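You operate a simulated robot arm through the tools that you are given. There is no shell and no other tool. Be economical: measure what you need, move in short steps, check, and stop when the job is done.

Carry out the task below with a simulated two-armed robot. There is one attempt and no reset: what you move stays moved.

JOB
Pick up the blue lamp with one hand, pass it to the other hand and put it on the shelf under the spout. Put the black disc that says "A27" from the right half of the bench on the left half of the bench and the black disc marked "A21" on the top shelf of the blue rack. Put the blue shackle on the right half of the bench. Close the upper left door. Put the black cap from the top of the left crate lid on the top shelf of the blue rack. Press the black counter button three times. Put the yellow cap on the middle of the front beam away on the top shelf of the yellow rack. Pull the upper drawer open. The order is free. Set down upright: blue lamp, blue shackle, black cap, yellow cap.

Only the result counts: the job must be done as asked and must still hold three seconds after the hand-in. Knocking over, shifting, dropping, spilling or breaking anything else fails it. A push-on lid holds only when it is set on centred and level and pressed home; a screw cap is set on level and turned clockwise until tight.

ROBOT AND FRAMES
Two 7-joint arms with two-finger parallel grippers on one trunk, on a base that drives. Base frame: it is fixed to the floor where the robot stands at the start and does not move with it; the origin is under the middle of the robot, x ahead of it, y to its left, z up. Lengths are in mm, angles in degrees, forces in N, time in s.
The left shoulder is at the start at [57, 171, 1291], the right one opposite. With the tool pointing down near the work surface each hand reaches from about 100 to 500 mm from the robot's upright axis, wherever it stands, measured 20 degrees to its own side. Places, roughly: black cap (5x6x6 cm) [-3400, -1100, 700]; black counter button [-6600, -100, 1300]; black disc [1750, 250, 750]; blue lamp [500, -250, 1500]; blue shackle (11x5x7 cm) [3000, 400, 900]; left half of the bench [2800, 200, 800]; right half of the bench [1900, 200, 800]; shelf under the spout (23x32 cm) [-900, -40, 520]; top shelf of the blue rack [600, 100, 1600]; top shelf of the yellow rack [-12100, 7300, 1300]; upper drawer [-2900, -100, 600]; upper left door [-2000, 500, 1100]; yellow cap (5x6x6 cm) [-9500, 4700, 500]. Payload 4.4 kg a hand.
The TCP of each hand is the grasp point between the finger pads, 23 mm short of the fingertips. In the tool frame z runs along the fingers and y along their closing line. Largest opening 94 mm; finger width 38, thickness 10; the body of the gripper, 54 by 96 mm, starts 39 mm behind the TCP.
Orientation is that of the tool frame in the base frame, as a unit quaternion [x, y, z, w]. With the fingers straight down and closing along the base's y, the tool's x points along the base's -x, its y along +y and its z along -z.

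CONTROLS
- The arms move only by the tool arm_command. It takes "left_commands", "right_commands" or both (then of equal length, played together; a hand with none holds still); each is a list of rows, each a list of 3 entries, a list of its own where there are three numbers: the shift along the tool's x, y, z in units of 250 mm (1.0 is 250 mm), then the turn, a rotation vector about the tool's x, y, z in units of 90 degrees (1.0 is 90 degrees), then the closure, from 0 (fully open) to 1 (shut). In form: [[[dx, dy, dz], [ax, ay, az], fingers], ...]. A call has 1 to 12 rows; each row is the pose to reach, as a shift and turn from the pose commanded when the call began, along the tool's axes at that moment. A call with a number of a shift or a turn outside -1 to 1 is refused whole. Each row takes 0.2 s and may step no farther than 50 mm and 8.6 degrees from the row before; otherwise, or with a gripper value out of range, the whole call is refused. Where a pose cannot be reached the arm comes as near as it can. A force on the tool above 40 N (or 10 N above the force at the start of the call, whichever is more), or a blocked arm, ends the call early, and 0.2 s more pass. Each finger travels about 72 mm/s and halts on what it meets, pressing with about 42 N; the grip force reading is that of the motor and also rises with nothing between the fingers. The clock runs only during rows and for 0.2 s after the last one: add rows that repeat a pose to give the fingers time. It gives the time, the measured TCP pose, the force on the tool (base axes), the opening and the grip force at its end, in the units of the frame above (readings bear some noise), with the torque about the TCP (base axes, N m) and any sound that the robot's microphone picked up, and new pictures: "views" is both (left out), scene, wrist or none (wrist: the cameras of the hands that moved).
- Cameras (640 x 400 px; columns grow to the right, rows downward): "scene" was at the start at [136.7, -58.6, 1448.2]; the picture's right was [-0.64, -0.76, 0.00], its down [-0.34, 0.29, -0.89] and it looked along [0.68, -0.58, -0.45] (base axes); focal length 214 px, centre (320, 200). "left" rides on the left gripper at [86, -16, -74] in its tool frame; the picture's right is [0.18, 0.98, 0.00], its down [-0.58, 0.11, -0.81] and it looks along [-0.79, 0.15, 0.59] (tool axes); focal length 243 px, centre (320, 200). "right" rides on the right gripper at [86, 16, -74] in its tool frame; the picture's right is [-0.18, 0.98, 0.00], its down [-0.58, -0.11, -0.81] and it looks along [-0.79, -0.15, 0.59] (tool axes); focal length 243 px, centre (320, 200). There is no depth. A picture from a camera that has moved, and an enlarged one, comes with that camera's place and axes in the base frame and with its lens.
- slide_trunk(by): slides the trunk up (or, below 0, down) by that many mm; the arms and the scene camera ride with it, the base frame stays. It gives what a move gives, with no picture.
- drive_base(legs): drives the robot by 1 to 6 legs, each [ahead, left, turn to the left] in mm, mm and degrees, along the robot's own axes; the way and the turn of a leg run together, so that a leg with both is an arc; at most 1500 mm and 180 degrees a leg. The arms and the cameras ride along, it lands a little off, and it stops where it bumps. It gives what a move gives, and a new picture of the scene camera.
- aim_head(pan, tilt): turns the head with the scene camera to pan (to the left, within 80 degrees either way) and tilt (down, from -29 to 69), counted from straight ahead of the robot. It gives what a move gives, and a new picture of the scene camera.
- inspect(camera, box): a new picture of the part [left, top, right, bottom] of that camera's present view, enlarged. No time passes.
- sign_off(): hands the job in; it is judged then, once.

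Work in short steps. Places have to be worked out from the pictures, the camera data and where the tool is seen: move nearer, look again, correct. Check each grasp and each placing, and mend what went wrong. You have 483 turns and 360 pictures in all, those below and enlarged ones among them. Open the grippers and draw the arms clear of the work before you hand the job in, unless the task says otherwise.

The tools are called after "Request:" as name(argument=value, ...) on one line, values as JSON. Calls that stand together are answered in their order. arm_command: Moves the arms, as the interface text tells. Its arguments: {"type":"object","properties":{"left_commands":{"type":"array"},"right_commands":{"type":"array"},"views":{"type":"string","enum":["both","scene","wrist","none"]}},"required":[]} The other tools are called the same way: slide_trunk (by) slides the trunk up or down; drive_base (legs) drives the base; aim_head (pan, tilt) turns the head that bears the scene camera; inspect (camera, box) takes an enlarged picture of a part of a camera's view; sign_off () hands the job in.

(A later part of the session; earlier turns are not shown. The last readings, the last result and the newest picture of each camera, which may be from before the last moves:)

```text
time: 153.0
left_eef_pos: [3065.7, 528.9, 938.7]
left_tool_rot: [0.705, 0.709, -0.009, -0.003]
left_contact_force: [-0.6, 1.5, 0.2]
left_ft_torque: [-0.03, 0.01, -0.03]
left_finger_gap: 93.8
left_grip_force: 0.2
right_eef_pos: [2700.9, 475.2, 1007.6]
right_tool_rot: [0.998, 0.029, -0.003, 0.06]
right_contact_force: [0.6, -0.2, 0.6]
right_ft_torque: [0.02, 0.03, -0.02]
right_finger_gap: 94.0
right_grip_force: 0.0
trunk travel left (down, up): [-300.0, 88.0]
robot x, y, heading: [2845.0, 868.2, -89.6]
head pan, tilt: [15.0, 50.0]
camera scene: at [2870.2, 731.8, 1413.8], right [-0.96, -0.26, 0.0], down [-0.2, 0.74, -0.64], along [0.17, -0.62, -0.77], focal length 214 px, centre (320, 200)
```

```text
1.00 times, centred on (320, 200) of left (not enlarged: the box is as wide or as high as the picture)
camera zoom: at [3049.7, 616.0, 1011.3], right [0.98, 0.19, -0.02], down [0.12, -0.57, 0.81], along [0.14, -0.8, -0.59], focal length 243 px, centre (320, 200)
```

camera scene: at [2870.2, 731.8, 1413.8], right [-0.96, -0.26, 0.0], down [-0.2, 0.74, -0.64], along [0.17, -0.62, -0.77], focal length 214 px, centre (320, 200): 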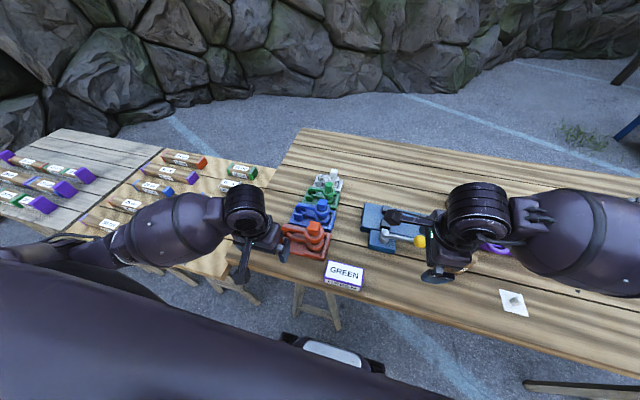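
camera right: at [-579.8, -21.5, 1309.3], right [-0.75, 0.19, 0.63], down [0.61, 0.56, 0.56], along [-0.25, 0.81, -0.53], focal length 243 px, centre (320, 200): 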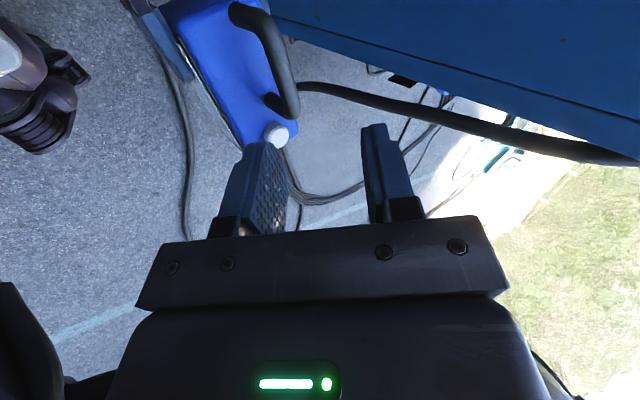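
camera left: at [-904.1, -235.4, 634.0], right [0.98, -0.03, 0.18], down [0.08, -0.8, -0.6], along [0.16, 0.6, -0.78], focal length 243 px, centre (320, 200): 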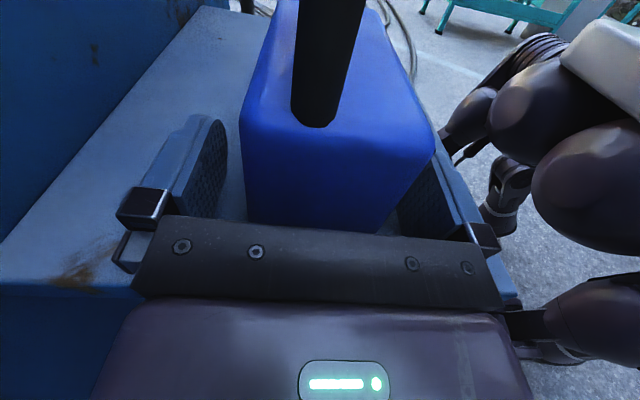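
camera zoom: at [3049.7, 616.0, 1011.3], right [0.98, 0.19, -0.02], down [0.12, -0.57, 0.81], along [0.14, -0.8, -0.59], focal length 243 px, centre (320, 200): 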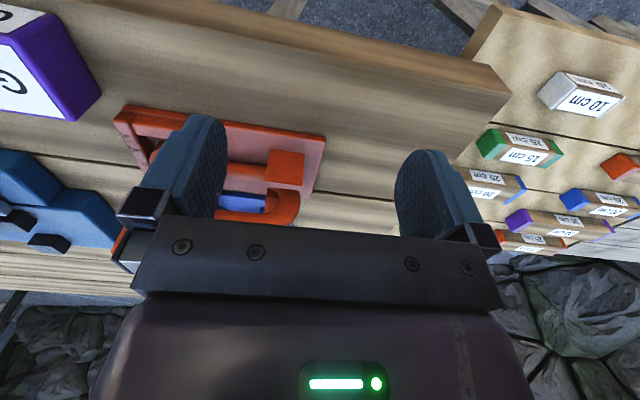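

Triangulation: blue bolt head ≈(2963, 352, 930), bench top ≈838, trays 88 mm apart. I raise the left hand and roll it 90° so that it closes along y; raise the right one too.

Request:
arm_command(left_commands=[[[0, 0, -0.1], [0, 0, 0], 0], [[0, 0, -0.2], [0, 0, -0.09], 0], [[0, 0, -0.3], [0, 0, -0.18], 0], [[0, 0, -0.4], [0, 0, -0.27], 0], [[0, 0, -0.48], [0, 0, -0.36], 0], [[0, 0, -0.48], [0, 0, -0.45], 0], [[0, 0, -0.48], [0, 0, -0.54], 0], [[0, 0, -0.48], [0, 0, -0.63], 0], [[0, 0, -0.48], [0, 0, -0.72], 0], [[0, 0, -0.48], [0, 0, -0.81], 0], [[0, 0, -0.48], [0, 0, -0.9], 0], [[0, 0, -0.48], [0, 0, -0.99], 0]], right_commands=[[[0, 0, -0.1], [0, 0, 0], 0], [[0, 0, -0.2], [0, 0, 0], 0], [[0, 0, -0.3], [0, 0, 0], 0], [[0, 0, -0.3], [0, 0, 0], 0], [[0, 0, -0.3], [0, 0, 0], 0], [[0, 0, -0.3], [0, 0, 0], 0], [[0, 0, -0.3], [0, 0, 0], 0], [[0, 0, -0.3], [0, 0, 0], 0], [[0, 0, -0.3], [0, 0, 0], 0], [[0, 0, -0.3], [0, 0, 0], 0], [[0, 0, -0.3], [0, 0, 0], 0], [[0, 0, -0.3], [0, 0, 0], 0]], views="none")

Request:
drive_base(legs=[[70, 0, 0]])

Request:
inspect(camera="left", box=[0, 0, 640, 400])

```text
time: 155.6
left_eef_pos: [3067.6, 527.4, 1057.6]
left_tool_rot: [0.005, 1.0, -0.003, -0.007]
left_contact_force: [0.6, -0.3, 0.2]
left_ft_torque: [-0.01, 0.0, 0.02]
left_finger_gap: 93.9
left_grip_force: 0.1
right_eef_pos: [2701.9, 482.9, 1080.6]
right_tool_rot: [0.998, 0.03, -0.002, 0.06]
right_contact_force: [0.2, -1.0, 0.2]
right_ft_torque: [0.02, 0.02, 0.0]
right_finger_gap: 94.3
right_grip_force: 0.1
trunk travel left (down, up): [-300.0, 88.0]
robot x, y, heading: [2849.8, 868.3, -89.6]
head pan, tilt: [15.0, 50.0]
```

```text
time: 156.7
left_eef_pos: [3067.7, 470.5, 1059.5]
left_tool_rot: [0.005, 1.0, -0.006, -0.008]
left_contact_force: [-0.4, 0.0, 0.3]
left_ft_torque: [-0.04, -0.03, 0.02]
left_finger_gap: 94.1
left_grip_force: 0.1
right_eef_pos: [2701.4, 424.7, 1082.0]
right_tool_rot: [0.998, 0.027, -0.003, 0.062]
right_contact_force: [0.4, 0.3, 0.7]
right_ft_torque: [-0.06, -0.03, 0.03]
right_finger_gap: 94.1
right_grip_force: 0.0
trunk travel left (down, up): [-300.0, 88.0]
robot x, y, heading: [2850.1, 811.3, -89.6]
head pan, tilt: [15.0, 50.0]
stopped in leg 1: the robot was blocked; the commanded pose is now the measured one
camera scene: at [2870.7, 673.8, 1414.0], right [-0.96, -0.26, 0.0], down [-0.2, 0.74, -0.64], along [0.17, -0.62, -0.76], focal length 214 px, centre (320, 200)
```

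scene: 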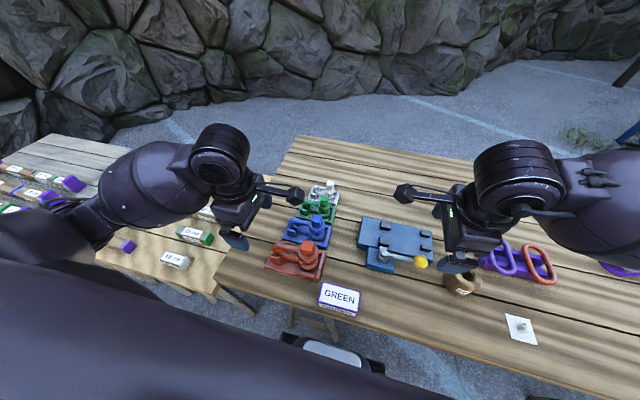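

```text
1.00 times, centred on (320, 200) of left (not enlarged: the box is as wide or as high as the picture)
camera zoom: at [2982.1, 456.1, 1134.3], right [-0.17, 0.99, -0.01], down [0.6, 0.11, 0.8], along [0.78, 0.13, -0.61], focal length 243 px, centre (320, 200)
```

zoom: 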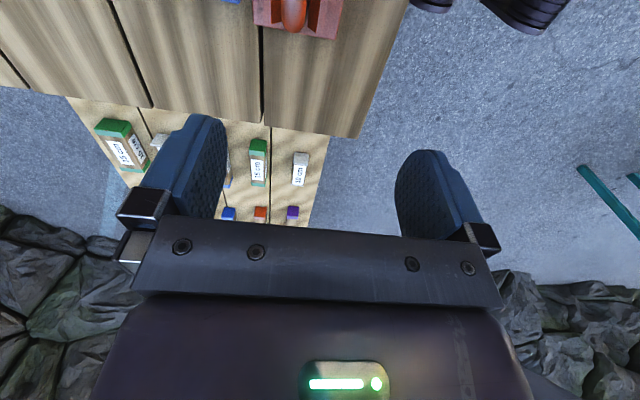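

Base front is touching at y≈811, so I back 15 mm and move the left hand above the blue shackle to look.

Request:
drive_base(legs=[[-15, 0, 0]])

Request:
arm_command(left_commands=[[[0.12, -0.15, 0], [0, 0, 0], 0], [[0.24, -0.3, 0.05], [0, 0, 0], 0], [[0.34, -0.44, 0.1], [0, 0, 0], 0], [[0.37, -0.53, 0.15], [0, 0, 0], 0], [[0.37, -0.53, 0.2], [0, 0, 0], 0]], views="both")

```text
time: 157.5
left_eef_pos: [3067.3, 483.0, 1058.3]
left_tool_rot: [0.007, 1.0, -0.004, -0.008]
left_contact_force: [0.2, 0.2, 0.4]
left_ft_torque: [-0.05, -0.02, -0.03]
left_finger_gap: 94.0
left_grip_force: 0.0
right_eef_pos: [2701.8, 438.1, 1081.0]
right_tool_rot: [0.998, 0.028, -0.002, 0.061]
right_contact_force: [0.2, 0.6, -0.2]
right_ft_torque: [-0.04, 0.02, -0.01]
right_finger_gap: 94.0
right_grip_force: 0.1
trunk travel left (down, up): [-300.0, 88.0]
robot x, y, heading: [2845.7, 826.6, -89.9]
head pan, tilt: [15.0, 50.0]
camera scene: at [2870.5, 687.2, 1413.8], right [-0.96, -0.26, 0.0], down [-0.2, 0.74, -0.64], along [0.17, -0.62, -0.77], focal length 214 px, centre (320, 200)
```

scene: 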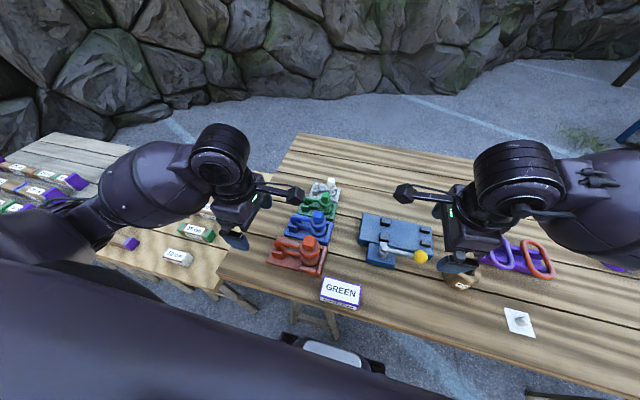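

```text
time: 158.7
left_eef_pos: [2973.7, 349.9, 1009.5]
left_tool_rot: [0.006, 1.0, -0.004, -0.008]
left_contact_force: [-0.1, -0.2, 0.0]
left_ft_torque: [0.01, 0.0, 0.03]
left_finger_gap: 93.9
left_grip_force: 0.1
right_eef_pos: [2701.4, 437.7, 1081.3]
right_tool_rot: [0.998, 0.027, -0.003, 0.061]
right_contact_force: [1.2, -0.2, 0.8]
right_ft_torque: [-0.03, 0.0, 0.04]
right_finger_gap: 93.9
right_grip_force: 0.1
trunk travel left (down, up): [-300.0, 88.0]
robot x, y, heading: [2848.4, 822.1, -89.5]
head pan, tilt: [15.0, 50.0]
camera scene: at [2870.5, 685.7, 1413.6], right [-0.96, -0.26, 0.0], down [-0.2, 0.74, -0.64], along [0.17, -0.62, -0.77], focal length 214 px, centre (320, 200)
camera left: at [2888.4, 336.6, 1084.5], right [-0.17, 0.98, -0.01], down [0.59, 0.11, 0.8], along [0.79, 0.13, -0.6], focal length 243 px, centre (320, 200)
```

scene: 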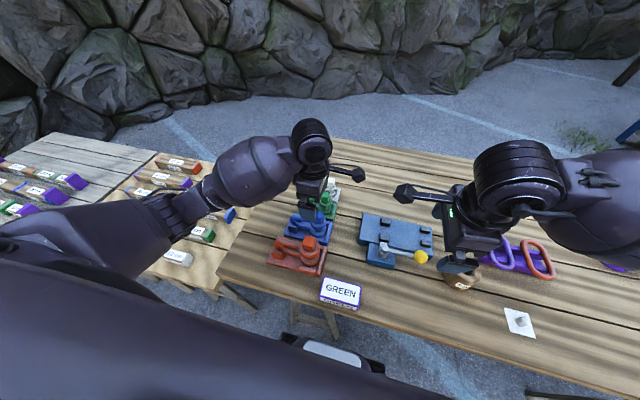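
left: 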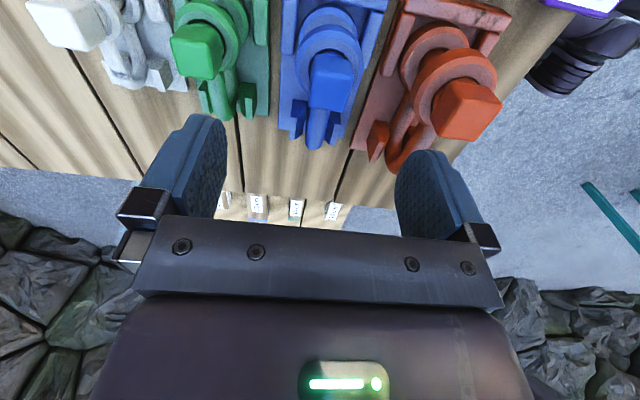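

Blue bolt at (2962, 354). I partly close to ~70 mm, align, and descend to z≈930, then look.

Request:
arm_command(left_commands=[[[0.03, 0.016, 0], [0, 0, 0], 0.25], [[0.03, 0.016, 0.1], [0, 0, 0], 0.25], [[0.03, 0.016, 0.22], [0, 0, 0], 0.25], [[0.03, 0.016, 0.32], [0, 0, 0], 0.25], [[0.03, 0.016, 0.32], [0, 0, 0], 0.25]], views="wrist")

```text
time: 159.9
left_eef_pos: [2965.5, 355.4, 930.5]
left_tool_rot: [0.006, 1.0, -0.004, -0.008]
left_contact_force: [-0.5, -0.3, -0.4]
left_ft_torque: [-0.01, -0.03, 0.01]
left_finger_gap: 70.5
left_grip_force: 0.1
right_eef_pos: [2702.2, 436.4, 1081.0]
right_tool_rot: [0.998, 0.029, -0.003, 0.061]
right_contact_force: [-0.8, 0.1, -0.4]
right_ft_torque: [-0.02, 0.02, -0.01]
right_finger_gap: 94.0
right_grip_force: 0.1
trunk travel left (down, up): [-300.0, 88.0]
robot x, y, heading: [2848.6, 827.5, -89.7]
head pan, tilt: [15.0, 50.0]
camera left: at [2880.8, 340.9, 1006.6], right [-0.17, 0.98, -0.01], down [0.6, 0.11, 0.8], along [0.78, 0.13, -0.61], focal length 243 px, centre (320, 200)
```

left: 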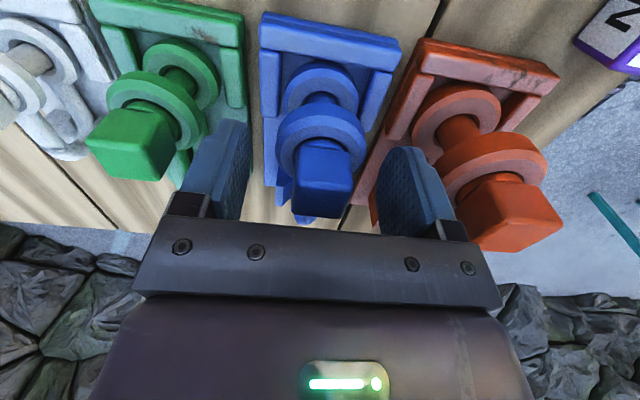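

Well centred. Descend 26 mm, then close.

Request:
arm_command(left_commands=[[[0, 0, 0.05], [0, 0, 0], 0.25], [[0, 0, 0.105], [0, 0, 0], 0.25], [[0, 0, 0.105], [0, 0, 0], 0.6], [[0, 0, 0.105], [0, 0, 0], 1], [[0, 0, 0.105], [0, 0, 0], 1]], views="wrist")

```text
time: 161.1
left_eef_pos: [2966.2, 355.0, 907.2]
left_tool_rot: [0.006, 1.0, -0.005, -0.009]
left_contact_force: [1.4, 3.2, 27.4]
left_ft_torque: [0.77, -0.13, -0.08]
left_finger_gap: 46.1
left_grip_force: 42.5
right_eef_pos: [2701.7, 439.0, 1082.1]
right_tool_rot: [0.998, 0.028, -0.003, 0.061]
right_contact_force: [-0.7, -0.2, 0.3]
right_ft_torque: [0.0, 0.0, -0.01]
right_finger_gap: 94.0
right_grip_force: 0.1
trunk travel left (down, up): [-300.0, 88.0]
robot x, y, heading: [2846.2, 826.5, -89.6]
head pan, tilt: [15.0, 50.0]
camera left: at [2880.3, 341.1, 981.6], right [-0.17, 0.98, -0.01], down [0.6, 0.11, 0.8], along [0.78, 0.13, -0.61], focal length 243 px, centre (320, 200)
```

left: 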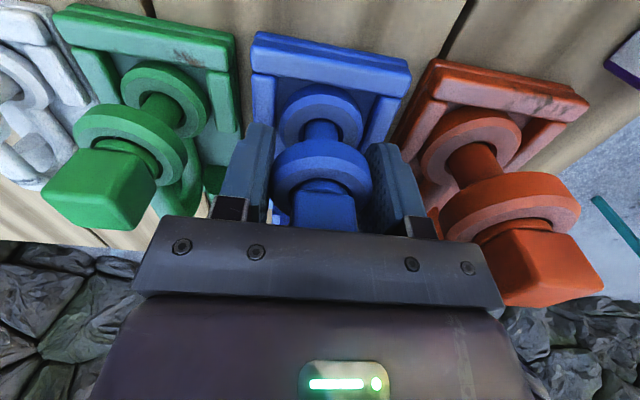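

Gripped at 46 mm. Lift straight up.

Request:
arm_command(left_commands=[[[0, 0, -0.03], [0, 0, 0], 1], [[0, 0, -0.08], [0, 0, 0], 1], [[0, 0, -0.2], [0, 0, 0], 1], [[0, 0, -0.36], [0, 0, 0], 1], [[0, 0, -0.52], [0, 0, 0], 1], [[0, 0, -0.52], [0, 0, 0], 1]], views="both")

```text
time: 162.5
left_eef_pos: [2968.0, 356.2, 1035.9]
left_tool_rot: [0.006, 1.0, -0.003, -0.007]
left_contact_force: [-0.5, 0.3, -6.2]
left_ft_torque: [0.03, 0.12, 0.02]
left_finger_gap: 46.3
left_grip_force: 41.8
right_eef_pos: [2701.2, 436.8, 1079.8]
right_tool_rot: [0.998, 0.027, -0.003, 0.061]
right_contact_force: [-0.1, -0.5, 0.2]
right_ft_torque: [0.05, 0.01, 0.01]
right_finger_gap: 94.1
right_grip_force: 0.0
trunk travel left (down, up): [-300.0, 88.0]
robot x, y, heading: [2848.4, 825.9, -89.8]
head pan, tilt: [15.0, 50.0]
camera scene: at [2870.5, 685.3, 1413.5], right [-0.96, -0.26, 0.0], down [-0.2, 0.74, -0.64], along [0.17, -0.62, -0.77], focal length 214 px, centre (320, 200)
camera left: at [2881.8, 342.5, 1111.3], right [-0.17, 0.99, 0.0], down [0.6, 0.11, 0.8], along [0.78, 0.13, -0.6], focal length 243 px, centre (320, 200)
```

scene: 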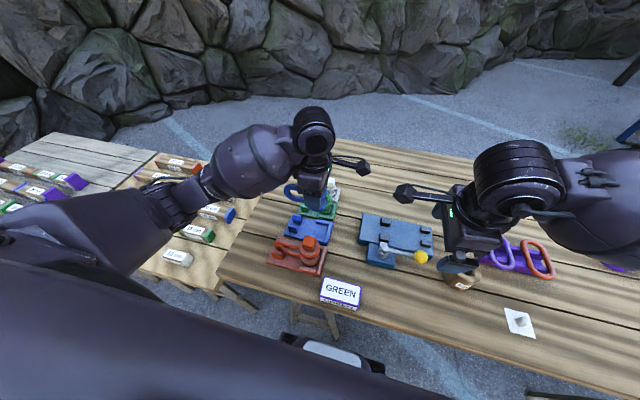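
left: 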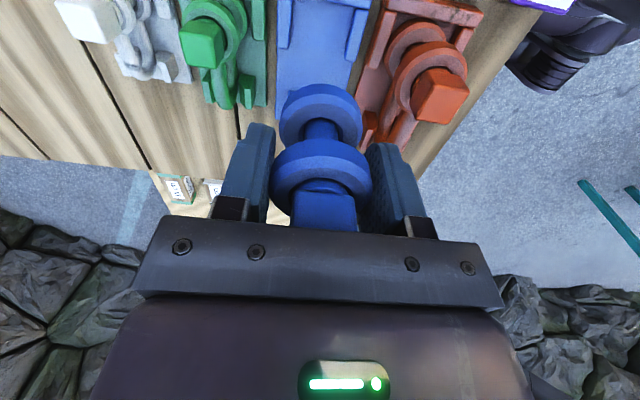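

Shackle is out. Carry it along the bench to the right half: back up, sidestep right.

Request:
drive_base(legs=[[-150, 0, 0], [0, -1225, 0]])

Request:
aim_head(pan=10, tilt=50)

```text
time: 174.6
left_eef_pos: [1755.5, 479.5, 1036.0]
left_tool_rot: [-0.02, 1.0, -0.005, -0.008]
left_contact_force: [0.2, 0.6, -5.5]
left_ft_torque: [0.01, 0.13, 0.0]
left_finger_gap: 46.2
left_grip_force: 42.3
right_eef_pos: [1485.8, 545.4, 1081.9]
right_tool_rot: [0.997, 0.055, -0.001, 0.06]
right_contact_force: [-0.6, 0.0, 1.0]
right_ft_torque: [0.01, 0.01, 0.0]
right_finger_gap: 94.2
right_grip_force: 0.0
trunk travel left (down, up): [-300.0, 88.0]
robot x, y, heading: [1613.1, 938.5, -86.8]
head pan, tilt: [15.0, 50.0]
camera scene: at [1641.6, 801.8, 1413.5], right [-0.95, -0.31, 0.0], down [-0.24, 0.73, -0.64], along [0.2, -0.61, -0.77], focal length 214 px, centre (320, 200)
```

scene: 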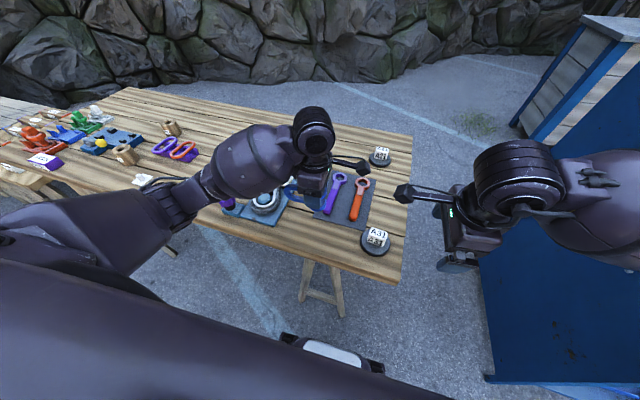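

```text
time: 175.2
left_eef_pos: [1755.3, 478.4, 1035.4]
left_tool_rot: [-0.02, 1.0, -0.004, -0.007]
left_contact_force: [-0.3, -0.2, -5.5]
left_ft_torque: [-0.02, 0.09, -0.01]
left_finger_gap: 46.1
left_grip_force: 42.0
right_eef_pos: [1487.2, 544.6, 1080.4]
right_tool_rot: [0.997, 0.055, -0.002, 0.06]
right_contact_force: [-0.2, -0.1, -0.2]
right_ft_torque: [0.0, 0.02, 0.03]
right_finger_gap: 93.9
right_grip_force: 0.0
trunk travel left (down, up): [-300.0, 88.0]
robot x, y, heading: [1612.5, 943.5, -86.9]
head pan, tilt: [10.0, 50.0]
camera scene: at [1635.3, 800.0, 1413.5], right [-0.97, -0.23, 0.0], down [-0.18, 0.75, -0.64], along [0.15, -0.63, -0.77], focal length 214 px, centre (320, 200)
```

scene: 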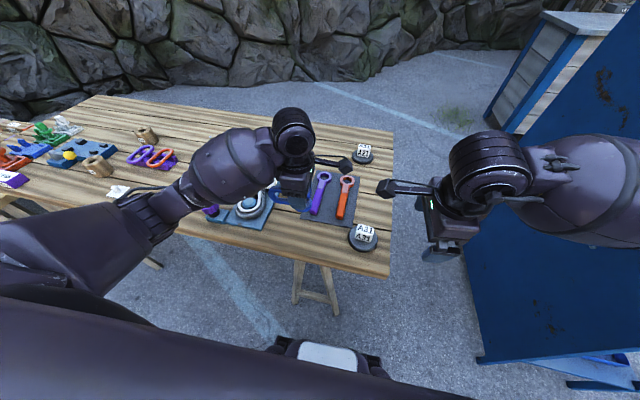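

Free spot between the board and A31 around (1745, 478). I shift 35 mm right and descend to z≈930.

Request:
arm_command(left_commands=[[[0.07, 0, 0], [0, 0, 0], 1], [[0.14, 0, 0.06], [0, 0, 0], 1], [[0.14, 0, 0.2], [0, 0, 0], 1], [[0.14, 0, 0.34], [0, 0, 0], 1], [[0.14, 0, 0.42], [0, 0, 0], 1], [[0.14, 0, 0.42], [0, 0, 0], 1]], views="both")

```text
time: 176.6
left_eef_pos: [1718.9, 478.0, 930.2]
left_tool_rot: [-0.02, 1.0, -0.005, -0.007]
left_contact_force: [-0.3, -0.3, -6.1]
left_ft_torque: [-0.02, 0.12, 0.02]
left_finger_gap: 46.0
left_grip_force: 42.0
right_eef_pos: [1486.8, 544.4, 1081.3]
right_tool_rot: [0.997, 0.053, -0.001, 0.061]
right_contact_force: [0.2, -0.5, 0.2]
right_ft_torque: [0.0, 0.01, 0.03]
right_finger_gap: 94.2
right_grip_force: 0.1
trunk travel left (down, up): [-300.0, 88.0]
robot x, y, heading: [1611.5, 940.6, -86.5]
head pan, tilt: [10.0, 50.0]
camera scene: at [1635.2, 800.0, 1413.6], right [-0.97, -0.23, 0.0], down [-0.18, 0.75, -0.64], along [0.15, -0.63, -0.77], focal length 214 px, centre (320, 200)
camera left: at [1633.6, 459.0, 1004.9], right [-0.22, 0.97, 0.0], down [0.59, 0.14, 0.8], along [0.78, 0.18, -0.61], focal length 243 px, centre (320, 200)
```

scene: 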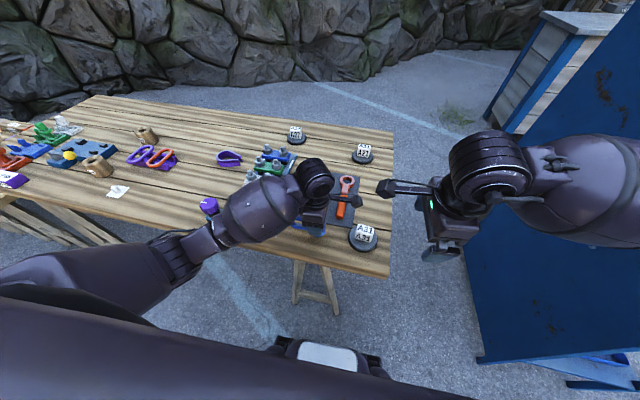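
left: 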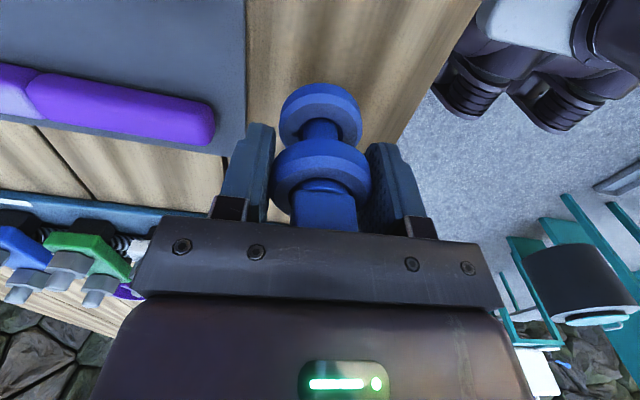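

Spot is clear. Lower gently to contact.

Request:
arm_command(left_commands=[[[0, 0, 0.05], [0, 0, 0], 1], [[0, 0, 0.08], [0, 0, 0], 1], [[0, 0, 0.1], [0, 0, 0], 1], [[0, 0, 0.115], [0, 0, 0], 1], [[0, 0, 0.13], [0, 0, 0], 1], [[0, 0, 0.145], [0, 0, 0], 1], [[0, 0, 0.16], [0, 0, 0], 1]], views="wrist")

```text
time: 178.2
left_eef_pos: [1718.8, 474.6, 897.7]
left_tool_rot: [-0.02, 1.0, -0.008, -0.009]
left_contact_force: [4.5, 8.3, 22.4]
left_ft_torque: [0.97, -0.5, -0.01]
left_finger_gap: 46.3
left_grip_force: 42.3
right_eef_pos: [1485.4, 546.1, 1082.2]
right_tool_rot: [0.997, 0.054, -0.002, 0.061]
right_contact_force: [0.8, -0.5, -0.7]
right_ft_torque: [0.01, 0.0, -0.02]
right_finger_gap: 94.0
right_grip_force: 0.1
trunk travel left (down, up): [-300.0, 88.0]
robot x, y, heading: [1612.7, 939.5, -86.7]
head pan, tilt: [10.0, 50.0]
stopped in row 7 (left hand): the force on the tool passed its limit at 44 N (the readings are from after the stop); the commanded pose is now the measured one
camera left: at [1634.2, 456.5, 974.1], right [-0.22, 0.97, -0.01], down [0.59, 0.15, 0.79], along [0.77, 0.17, -0.61], focal length 243 px, centre (320, 200)
```

left: 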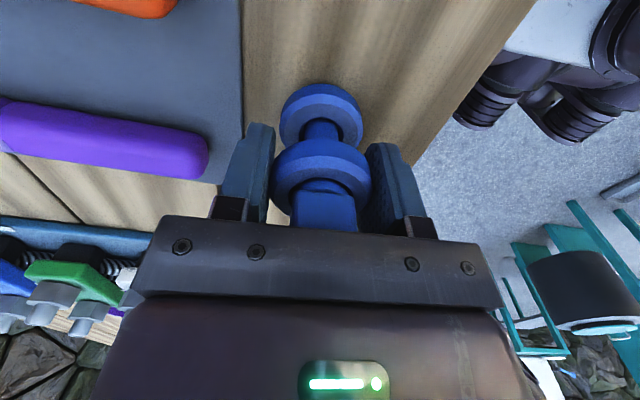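

Touching the bench. Release and rise.

Request:
arm_command(left_commands=[[[0, 0, 0], [0, 0, 0], 0.8], [[0, 0, 0], [0, 0, 0], 0.5], [[0, 0, 0], [0, 0, 0], 0.25], [[0, 0, -0.05], [0, 0, 0], 0.25], [[0, 0, -0.2], [0, 0, 0], 0.25], [[0, 0, -0.4], [0, 0, 0], 0.1], [[0, 0, -0.6], [0, 0, 0], 0]], views="both")

```text
time: 179.8
left_eef_pos: [1721.4, 479.2, 1047.7]
left_tool_rot: [-0.021, 1.0, -0.007, -0.008]
left_contact_force: [-0.1, 0.0, -0.6]
left_ft_torque: [0.0, -0.04, 0.0]
left_finger_gap: 93.7
left_grip_force: 0.0
right_eef_pos: [1486.0, 545.4, 1080.6]
right_tool_rot: [0.997, 0.055, -0.001, 0.06]
right_contact_force: [-0.2, -0.1, -0.3]
right_ft_torque: [0.04, 0.01, -0.02]
right_finger_gap: 94.0
right_grip_force: 0.0
trunk travel left (down, up): [-300.0, 88.0]
robot x, y, heading: [1612.1, 938.0, -86.9]
head pan, tilt: [10.0, 50.0]
camera scene: at [1635.3, 800.5, 1413.6], right [-0.97, -0.23, 0.0], down [-0.18, 0.75, -0.64], along [0.15, -0.63, -0.77], focal length 214 px, centre (320, 200)
camera left: at [1636.8, 460.5, 1123.2], right [-0.23, 0.97, -0.01], down [0.59, 0.15, 0.79], along [0.78, 0.17, -0.61], focal length 243 px, centre (320, 200)
```

scene: 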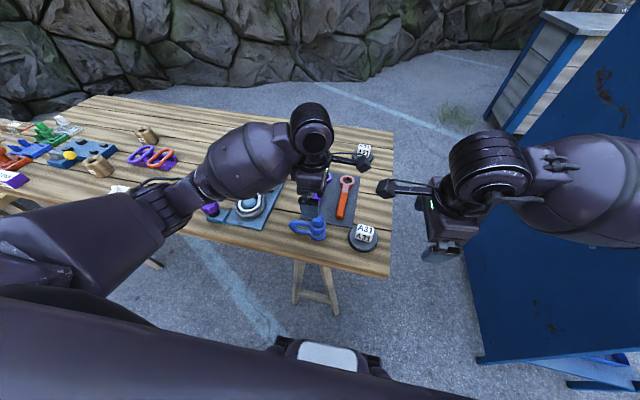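
left: 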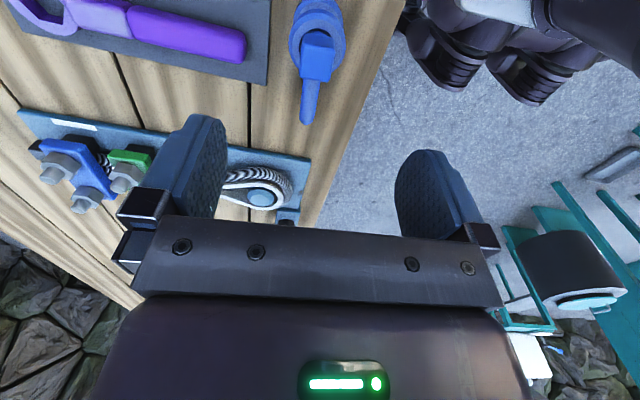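

Shackle stands upright on the right half. For the discs (A27≈(1924,12), A21≈(1633,56)) I'll pass through the gap between rack and bench, facing +x. First back off, sidestep, turn.

Request:
drive_base(legs=[[-350, 0, 0], [0, -490, 0], [0, 0, 87]])

Request:
aim_head(pan=-60, tilt=40)

```text
time: 190.2
left_eef_pos: [1567.3, 1337.8, 1048.1]
left_tool_rot: [-0.702, 0.712, -0.012, -0.001]
left_contact_force: [-0.3, 0.3, 0.7]
left_ft_torque: [-0.01, -0.01, 0.0]
left_finger_gap: 94.0
left_grip_force: 0.2
right_eef_pos: [1486.8, 1107.7, 1081.2]
right_tool_rot: [0.686, 0.725, 0.04, 0.045]
right_contact_force: [-0.2, 0.7, 0.0]
right_ft_torque: [-0.01, 0.02, -0.01]
right_finger_gap: 94.1
right_grip_force: 0.1
trunk travel left (down, up): [-300.0, 88.0]
robot x, y, heading: [1098.5, 1253.2, 0.2]
head pan, tilt: [10.0, 50.0]
camera scene: at [1241.9, 1269.5, 1413.6], right [0.18, -0.98, 0.0], down [-0.75, -0.13, -0.64], along [0.63, 0.11, -0.77], focal length 214 px, centre (320, 200)
```

scene: 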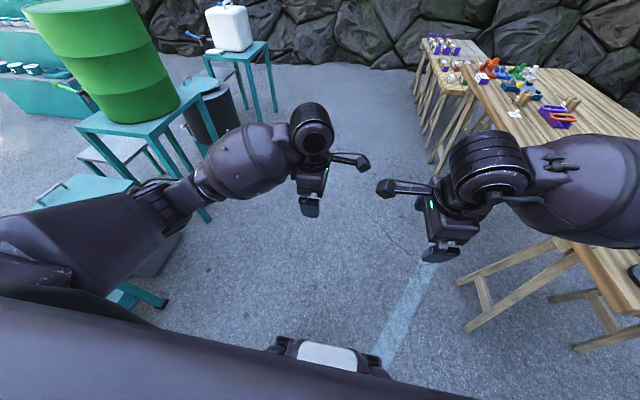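

```text
time: 191.7
left_eef_pos: [1566.1, 1339.1, 1048.4]
left_tool_rot: [-0.703, 0.711, -0.012, 0.0]
left_contact_force: [-0.3, 0.3, -0.2]
left_ft_torque: [0.04, 0.02, 0.02]
left_finger_gap: 94.2
left_grip_force: 0.1
right_eef_pos: [1487.8, 1106.6, 1080.5]
right_tool_rot: [0.686, 0.725, 0.041, 0.045]
right_contact_force: [-0.7, -0.1, 0.5]
right_ft_torque: [0.01, 0.0, -0.01]
right_finger_gap: 94.0
right_grip_force: 0.0
trunk travel left (down, up): [-300.0, 88.0]
robot x, y, heading: [1098.0, 1255.9, 0.0]
head pan, tilt: [-60.0, 40.0]
camera scene: at [1208.8, 1182.3, 1427.8], right [-0.86, -0.5, 0.0], down [-0.32, 0.56, -0.77], along [0.39, -0.66, -0.64], focal length 214 px, centre (320, 200)
```

scene: 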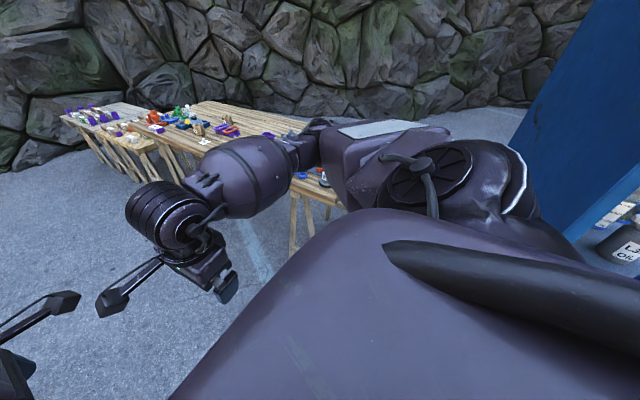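

Path is clear. Sidestep right into the gap toward y≈120.

Request:
drive_base(legs=[[30, -1130, 0]])

Request:
aim_head(pan=0, tilt=45)

```text
time: 196.6
left_eef_pos: [1585.6, 887.7, 1046.6]
left_tool_rot: [-0.704, 0.71, -0.013, -0.001]
left_contact_force: [-0.1, 1.2, -0.1]
left_ft_torque: [-0.03, 0.01, 0.0]
left_finger_gap: 94.1
left_grip_force: 0.1
right_eef_pos: [1507.3, 655.9, 1081.1]
right_tool_rot: [0.685, 0.726, 0.04, 0.045]
right_contact_force: [0.1, 0.5, -0.3]
right_ft_torque: [0.0, -0.01, -0.02]
right_finger_gap: 93.9
right_grip_force: 0.0
trunk travel left (down, up): [-300.0, 88.0]
robot x, y, heading: [1118.5, 801.9, 0.7]
head pan, tilt: [-60.0, 40.0]
stopped in leg 1: the robot was blocked; the commanded pose is now the measured one
camera scene: at [1228.4, 730.1, 1427.7], right [-0.86, -0.51, 0.0], down [-0.33, 0.55, -0.77], along [0.39, -0.66, -0.64], focal length 214 px, centre (320, 200)
```

scene: 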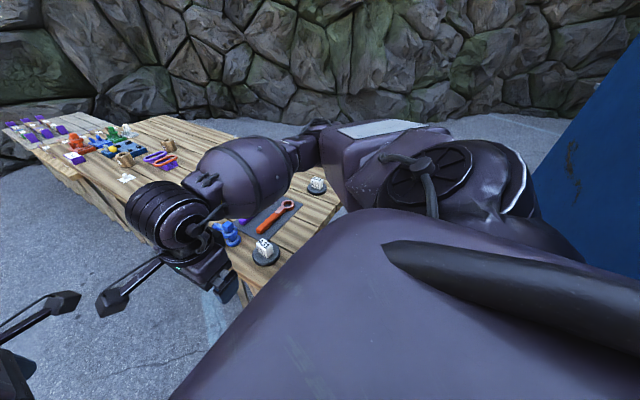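

```text
time: 197.9
left_eef_pos: [1584.8, 888.2, 1048.5]
left_tool_rot: [-0.704, 0.71, -0.011, -0.002]
left_contact_force: [-0.3, -0.6, 0.9]
left_ft_torque: [0.01, -0.01, -0.01]
left_finger_gap: 94.2
left_grip_force: 0.0
right_eef_pos: [1505.9, 655.3, 1081.3]
right_tool_rot: [0.685, 0.726, 0.04, 0.045]
right_contact_force: [-0.4, 1.4, 0.2]
right_ft_torque: [0.02, -0.02, 0.01]
right_finger_gap: 94.0
right_grip_force: 0.0
trunk travel left (down, up): [-300.0, 88.0]
robot x, y, heading: [1120.6, 799.3, 0.3]
head pan, tilt: [0.0, 45.0]
camera scene: at [1266.0, 803.7, 1420.5], right [0.01, -1.0, 0.0], down [-0.71, -0.01, -0.71], along [0.71, 0.01, -0.71], focal length 214 px, centre (320, 200)
```

scene: 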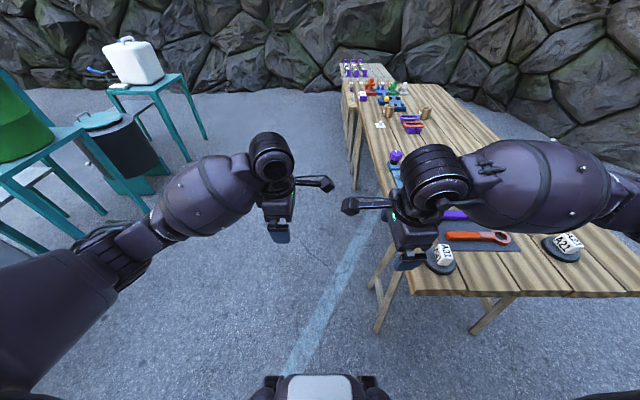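

Probably the base's rear corner against the rack. I go forward 110 and retry in a shorter step.

Request:
drive_base(legs=[[0, 40, 0], [110, 0, 0], [0, -400, 0]])

```text
time: 203.3
left_eef_pos: [1697.9, 539.7, 1047.0]
left_tool_rot: [-0.703, 0.712, -0.012, -0.001]
left_contact_force: [-0.4, -0.2, 0.8]
left_ft_torque: [0.0, -0.03, -0.01]
left_finger_gap: 94.0
left_grip_force: 0.1
right_eef_pos: [1620.4, 308.8, 1081.5]
right_tool_rot: [0.687, 0.724, 0.039, 0.045]
right_contact_force: [-0.7, -0.2, -0.2]
right_ft_torque: [0.05, 0.02, -0.01]
right_finger_gap: 94.1
right_grip_force: 0.0
trunk travel left (down, up): [-300.0, 88.0]
robot x, y, heading: [1233.5, 456.0, 0.2]
head pan, tilt: [0.0, 45.0]
camera scene: at [1379.5, 457.4, 1420.5], right [0.0, -1.0, 0.0], down [-0.71, 0.0, -0.71], along [0.71, 0.0, -0.71], focal length 214 px, centre (320, 200)
```

scene: 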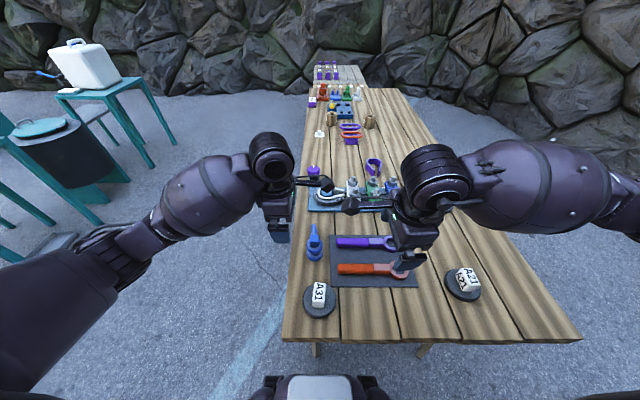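

Clear. Continue right 330 mm to face A21.

Request:
drive_base(legs=[[0, -330, 0]])

Request:
inspect(camera="right", box=[0, 0, 640, 400])

```text
time: 206.7
left_eef_pos: [1699.6, 213.2, 1047.5]
left_tool_rot: [-0.703, 0.711, -0.013, -0.001]
left_contact_force: [0.1, 0.8, 0.1]
left_ft_torque: [0.0, 0.0, 0.0]
left_finger_gap: 94.0
left_grip_force: 0.0
right_eef_pos: [1621.7, -18.0, 1081.4]
right_tool_rot: [0.686, 0.725, 0.04, 0.045]
right_contact_force: [0.3, -0.3, 0.0]
right_ft_torque: [0.01, 0.0, -0.02]
right_finger_gap: 94.1
right_grip_force: 0.2
trunk travel left (down, up): [-300.0, 88.0]
robot x, y, heading: [1231.5, 129.4, 0.1]
head pan, tilt: [0.0, 45.0]
camera scene: at [1381.2, 131.2, 1420.5], right [0.01, -1.0, 0.0], down [-0.71, 0.0, -0.71], along [0.71, 0.0, -0.71], focal length 214 px, centre (320, 200)
```

scene: 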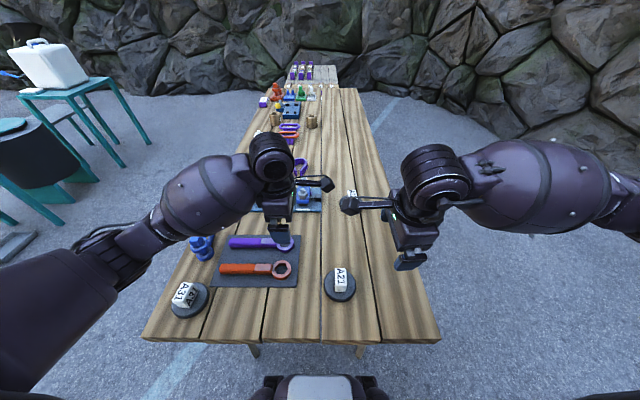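

```text
1.00 times, centred on (320, 200) of right (not enlarged: the box is as wide or as high as the picture)
camera zoom: at [1624.4, 70.1, 1157.0], right [0.98, -0.13, 0.12], down [-0.17, -0.58, 0.79], along [-0.03, -0.8, -0.6], focal length 243 px, centre (320, 200)
```

zoom: 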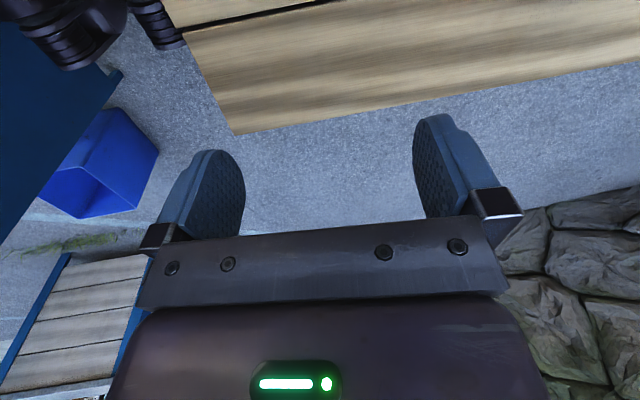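

A21 at about (1627, 78). I move the left hand aside to the left and bring the right hand over A21.

Request:
arm_command(left_commands=[[[-0.2, 0, 0], [0, 0, 0], 0], [[-0.4, 0, 0], [0, 0, 0], 0], [[-0.6, 0, 0], [0, 0, 0], 0], [[-0.7, 0, 0], [0, 0, 0], 0], [[-0.7, 0, 0], [0, 0, 0], 0]], right_commands=[[[0, 0, 0], [0, 0, 0], 0], [[0.1, 0, 0], [0, 0, 0], 0], [[0.24, 0, 0.1], [0, 0, 0], 0], [[0.38, 0, 0.22], [0, 0, 0], 0], [[0.38, 0, 0.36], [0, 0, 0], 0]], views="both")

```text
time: 207.9
left_eef_pos: [1700.3, 391.3, 1046.1]
left_tool_rot: [-0.703, 0.711, -0.013, -0.001]
left_contact_force: [-0.5, -0.5, -0.7]
left_ft_torque: [-0.05, 0.01, 0.0]
left_finger_gap: 94.1
left_grip_force: 0.1
right_eef_pos: [1626.3, 80.6, 990.5]
right_tool_rot: [0.686, 0.725, 0.041, 0.045]
right_contact_force: [0.6, -0.5, -0.6]
right_ft_torque: [0.0, -0.02, 0.0]
right_finger_gap: 93.9
right_grip_force: 0.0
trunk travel left (down, up): [-300.0, 88.0]
robot x, y, heading: [1233.6, 131.7, 0.3]
head pan, tilt: [0.0, 45.0]
camera scene: at [1381.2, 130.5, 1420.5], right [0.01, -1.0, 0.0], down [-0.71, 0.0, -0.71], along [0.71, 0.0, -0.71], focal length 214 px, centre (320, 200)
camera right: at [1629.6, 167.8, 1066.5], right [0.98, -0.13, 0.12], down [-0.17, -0.58, 0.79], along [-0.03, -0.8, -0.6], focal length 243 px, centre (320, 200)
camera left: at [1714.7, 305.1, 1121.8], right [-0.98, -0.17, -0.01], down [-0.11, 0.6, 0.79], along [-0.13, 0.78, -0.61], focal length 243 px, centre (320, 200)
```

scene: 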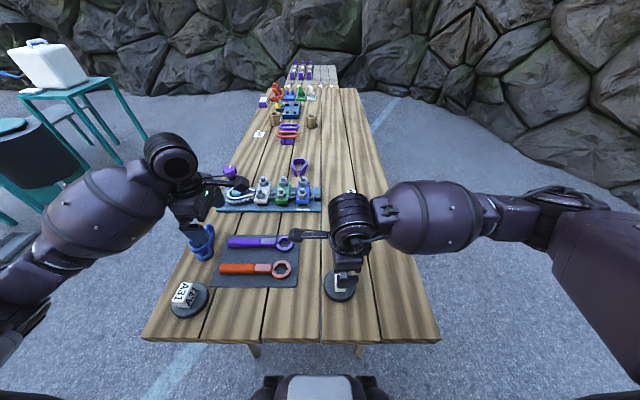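
right: 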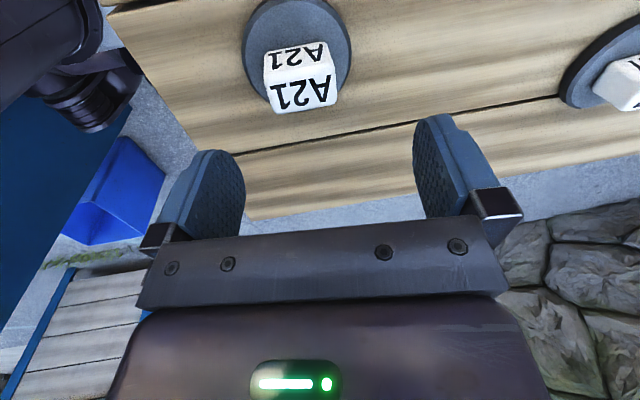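
left: 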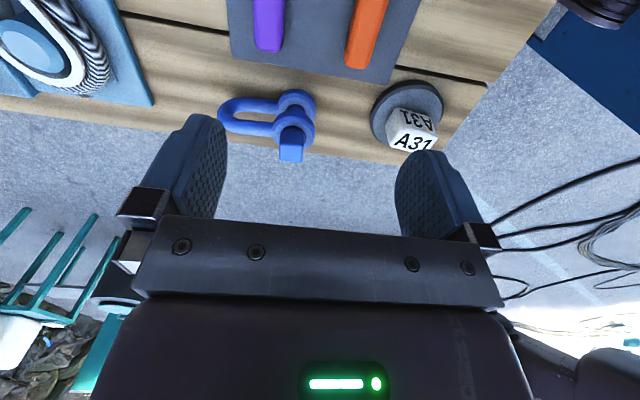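

A21 block centred at (1625,78), about 50×34 mm, top ≈900. I straighten the tool and descend to z≈886.

Request:
arm_command(right_commands=[[[0, -0.01, 0.08], [0.04, 0, 0], 0], [[-0.01, -0.025, 0.2], [0.077, 0, 0], 0], [[-0.01, -0.04, 0.32], [0.077, 0, 0], 0], [[-0.01, -0.051, 0.415], [0.077, 0, 0], 0], [[-0.01, -0.051, 0.415], [0.077, 0, 0], 0]], views="wrist")

```text
time: 209.1
left_eef_pos: [1700.9, 390.5, 1046.0]
left_tool_rot: [-0.702, 0.712, -0.013, -0.001]
left_contact_force: [-1.2, -0.2, 0.5]
left_ft_torque: [-0.01, 0.01, 0.03]
left_finger_gap: 93.9
left_grip_force: 0.0
right_eef_pos: [1627.1, 72.9, 886.9]
right_tool_rot: [0.687, 0.727, -0.003, 0.004]
right_contact_force: [-0.5, 0.8, -0.2]
right_ft_torque: [-0.02, 0.02, -0.05]
right_finger_gap: 94.0
right_grip_force: 0.0
trunk travel left (down, up): [-300.0, 88.0]
robot x, y, heading: [1234.7, 129.8, 0.5]
head pan, tilt: [0.0, 45.0]
camera right: at [1639.4, 161.5, 960.8], right [0.99, -0.13, 0.0], down [-0.08, -0.58, 0.81], along [-0.1, -0.81, -0.58], focal length 243 px, centre (320, 200)
```

right: 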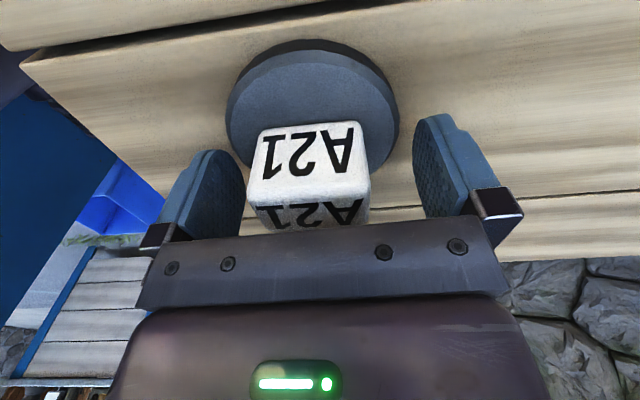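

Block is between the fingers. Close and lift.

Request:
arm_command(right_commands=[[[0, 0, 0], [0, 0, 0], 0.4], [[0, 0, 0], [0, 0, 0], 0.8], [[0, 0, 0], [0, 0, 0], 1], [[0, 0, 0], [0, 0, 0], 1], [[0, 0, -0.1], [0, 0, 0], 1], [[0, 0, -0.28], [0, 0, 0], 1], [[0, 0, -0.46], [0, 0, 0], 1], [[0, 0, -0.64], [0, 0, 0], 1], [[0, 0, -0.64], [0, 0, 0], 1]], views="both")

```text
time: 211.1
left_eef_pos: [1701.8, 390.2, 1045.5]
left_tool_rot: [-0.703, 0.711, -0.013, -0.001]
left_contact_force: [-0.5, -1.3, -0.7]
left_ft_torque: [0.03, 0.03, -0.01]
left_finger_gap: 93.9
left_grip_force: 0.0
right_eef_pos: [1628.8, 70.3, 1048.2]
right_tool_rot: [0.687, 0.727, -0.003, 0.003]
right_contact_force: [0.6, -0.2, -2.6]
right_ft_torque: [-0.01, -0.01, 0.02]
right_finger_gap: 85.0
right_grip_force: 42.7
trunk travel left (down, up): [-300.0, 88.0]
robot x, y, heading: [1233.6, 129.7, 0.2]
head pan, tilt: [0.0, 45.0]
camera scene: at [1381.5, 131.3, 1420.4], right [0.01, -1.0, 0.0], down [-0.71, 0.0, -0.71], along [0.71, 0.0, -0.71], focal length 214 px, centre (320, 200)
camera right: at [1640.7, 158.3, 1122.6], right [0.99, -0.13, 0.0], down [-0.08, -0.58, 0.81], along [-0.1, -0.81, -0.58], focal length 243 px, centre (320, 200)
```

scene: 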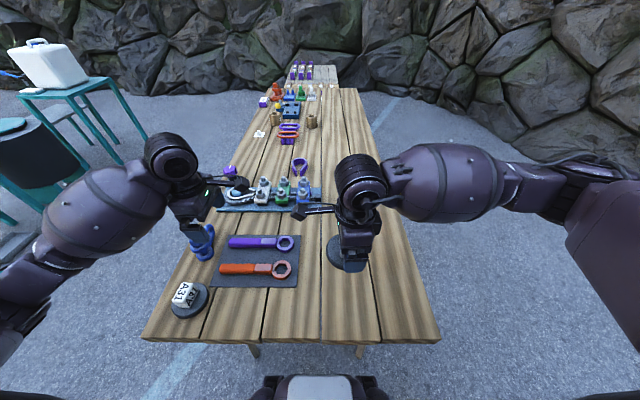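
right: 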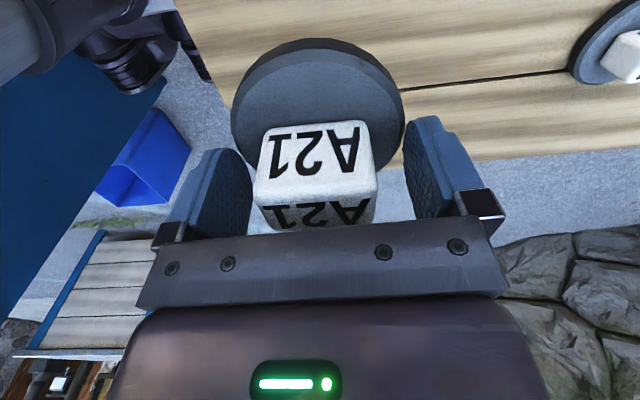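

Gripped by the disc rim (85 mm), firm. Now sidestep right past the bench end, then turn to face +y behind the bench.

Request:
drive_base(legs=[[0, -900, 0]])

Request:
drive_base(legs=[[0, 0, 90]])

```text
time: 219.5
left_eef_pos: [1703.8, -530.4, 1046.8]
left_tool_rot: [-0.698, 0.716, -0.012, -0.002]
left_contact_force: [-0.4, -1.1, 0.0]
left_ft_torque: [0.02, -0.01, -0.01]
left_finger_gap: 94.1
left_grip_force: 0.1
right_eef_pos: [1625.7, -850.7, 1047.1]
right_tool_rot: [0.692, 0.722, -0.004, 0.004]
right_contact_force: [1.2, -0.5, -3.2]
right_ft_torque: [-0.04, -0.01, 0.01]
right_finger_gap: 85.0
right_grip_force: 42.1
trunk travel left (down, up): [-300.0, 88.0]
robot x, y, heading: [1232.1, -785.6, -0.6]
head pan, tilt: [0.0, 45.0]
camera scene: at [1379.7, -786.3, 1420.5], right [-0.01, -1.0, 0.0], down [-0.71, 0.01, -0.71], along [0.71, -0.01, -0.71], focal length 214 px, centre (320, 200)
```

scene: 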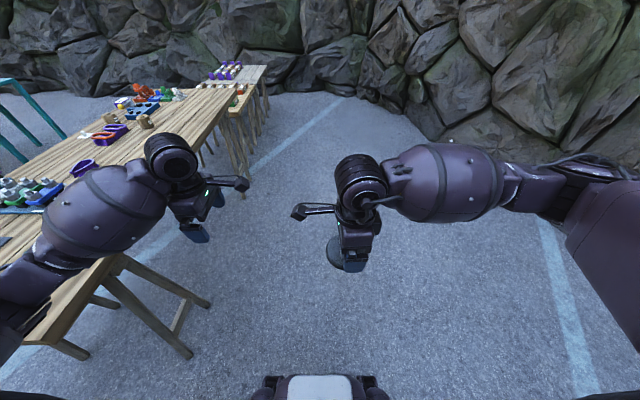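

```text
time: 222.6
left_eef_pos: [1232.4, -250.9, 1054.1]
left_tool_rot: [0.968, -0.251, 0.021, -0.012]
left_contact_force: [0.5, 0.2, -0.4]
left_ft_torque: [0.05, -0.01, -0.01]
left_finger_gap: 93.9
left_grip_force: 0.1
right_eef_pos: [1469.7, -460.3, 1046.8]
right_tool_rot: [0.207, 0.978, -0.002, 0.003]
right_contact_force: [0.1, -0.8, -3.1]
right_ft_torque: [-0.01, -0.04, 0.01]
right_finger_gap: 84.8
right_grip_force: 42.4
trunk travel left (down, up): [-300.0, 88.0]
robot x, y, heading: [1235.3, -788.3, 63.2]
head pan, tilt: [0.0, 45.0]
stopped in leg 1: the robot was blocked; the commanded pose is now the measured one
camera scene: at [1306.4, -651.9, 1420.5], right [0.89, -0.45, 0.0], down [-0.32, -0.63, -0.71], along [0.32, 0.63, -0.71], focal length 214 px, centre (320, 200)
```

scene: 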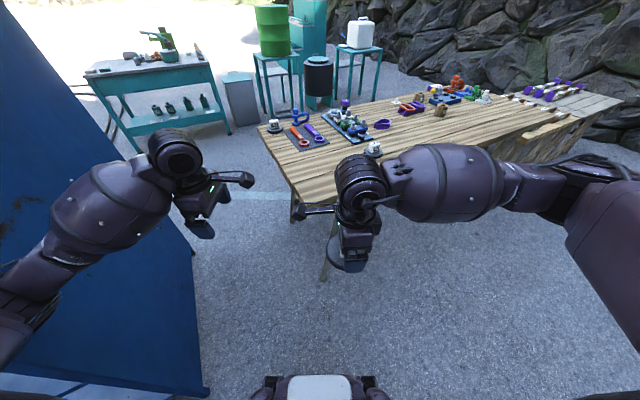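

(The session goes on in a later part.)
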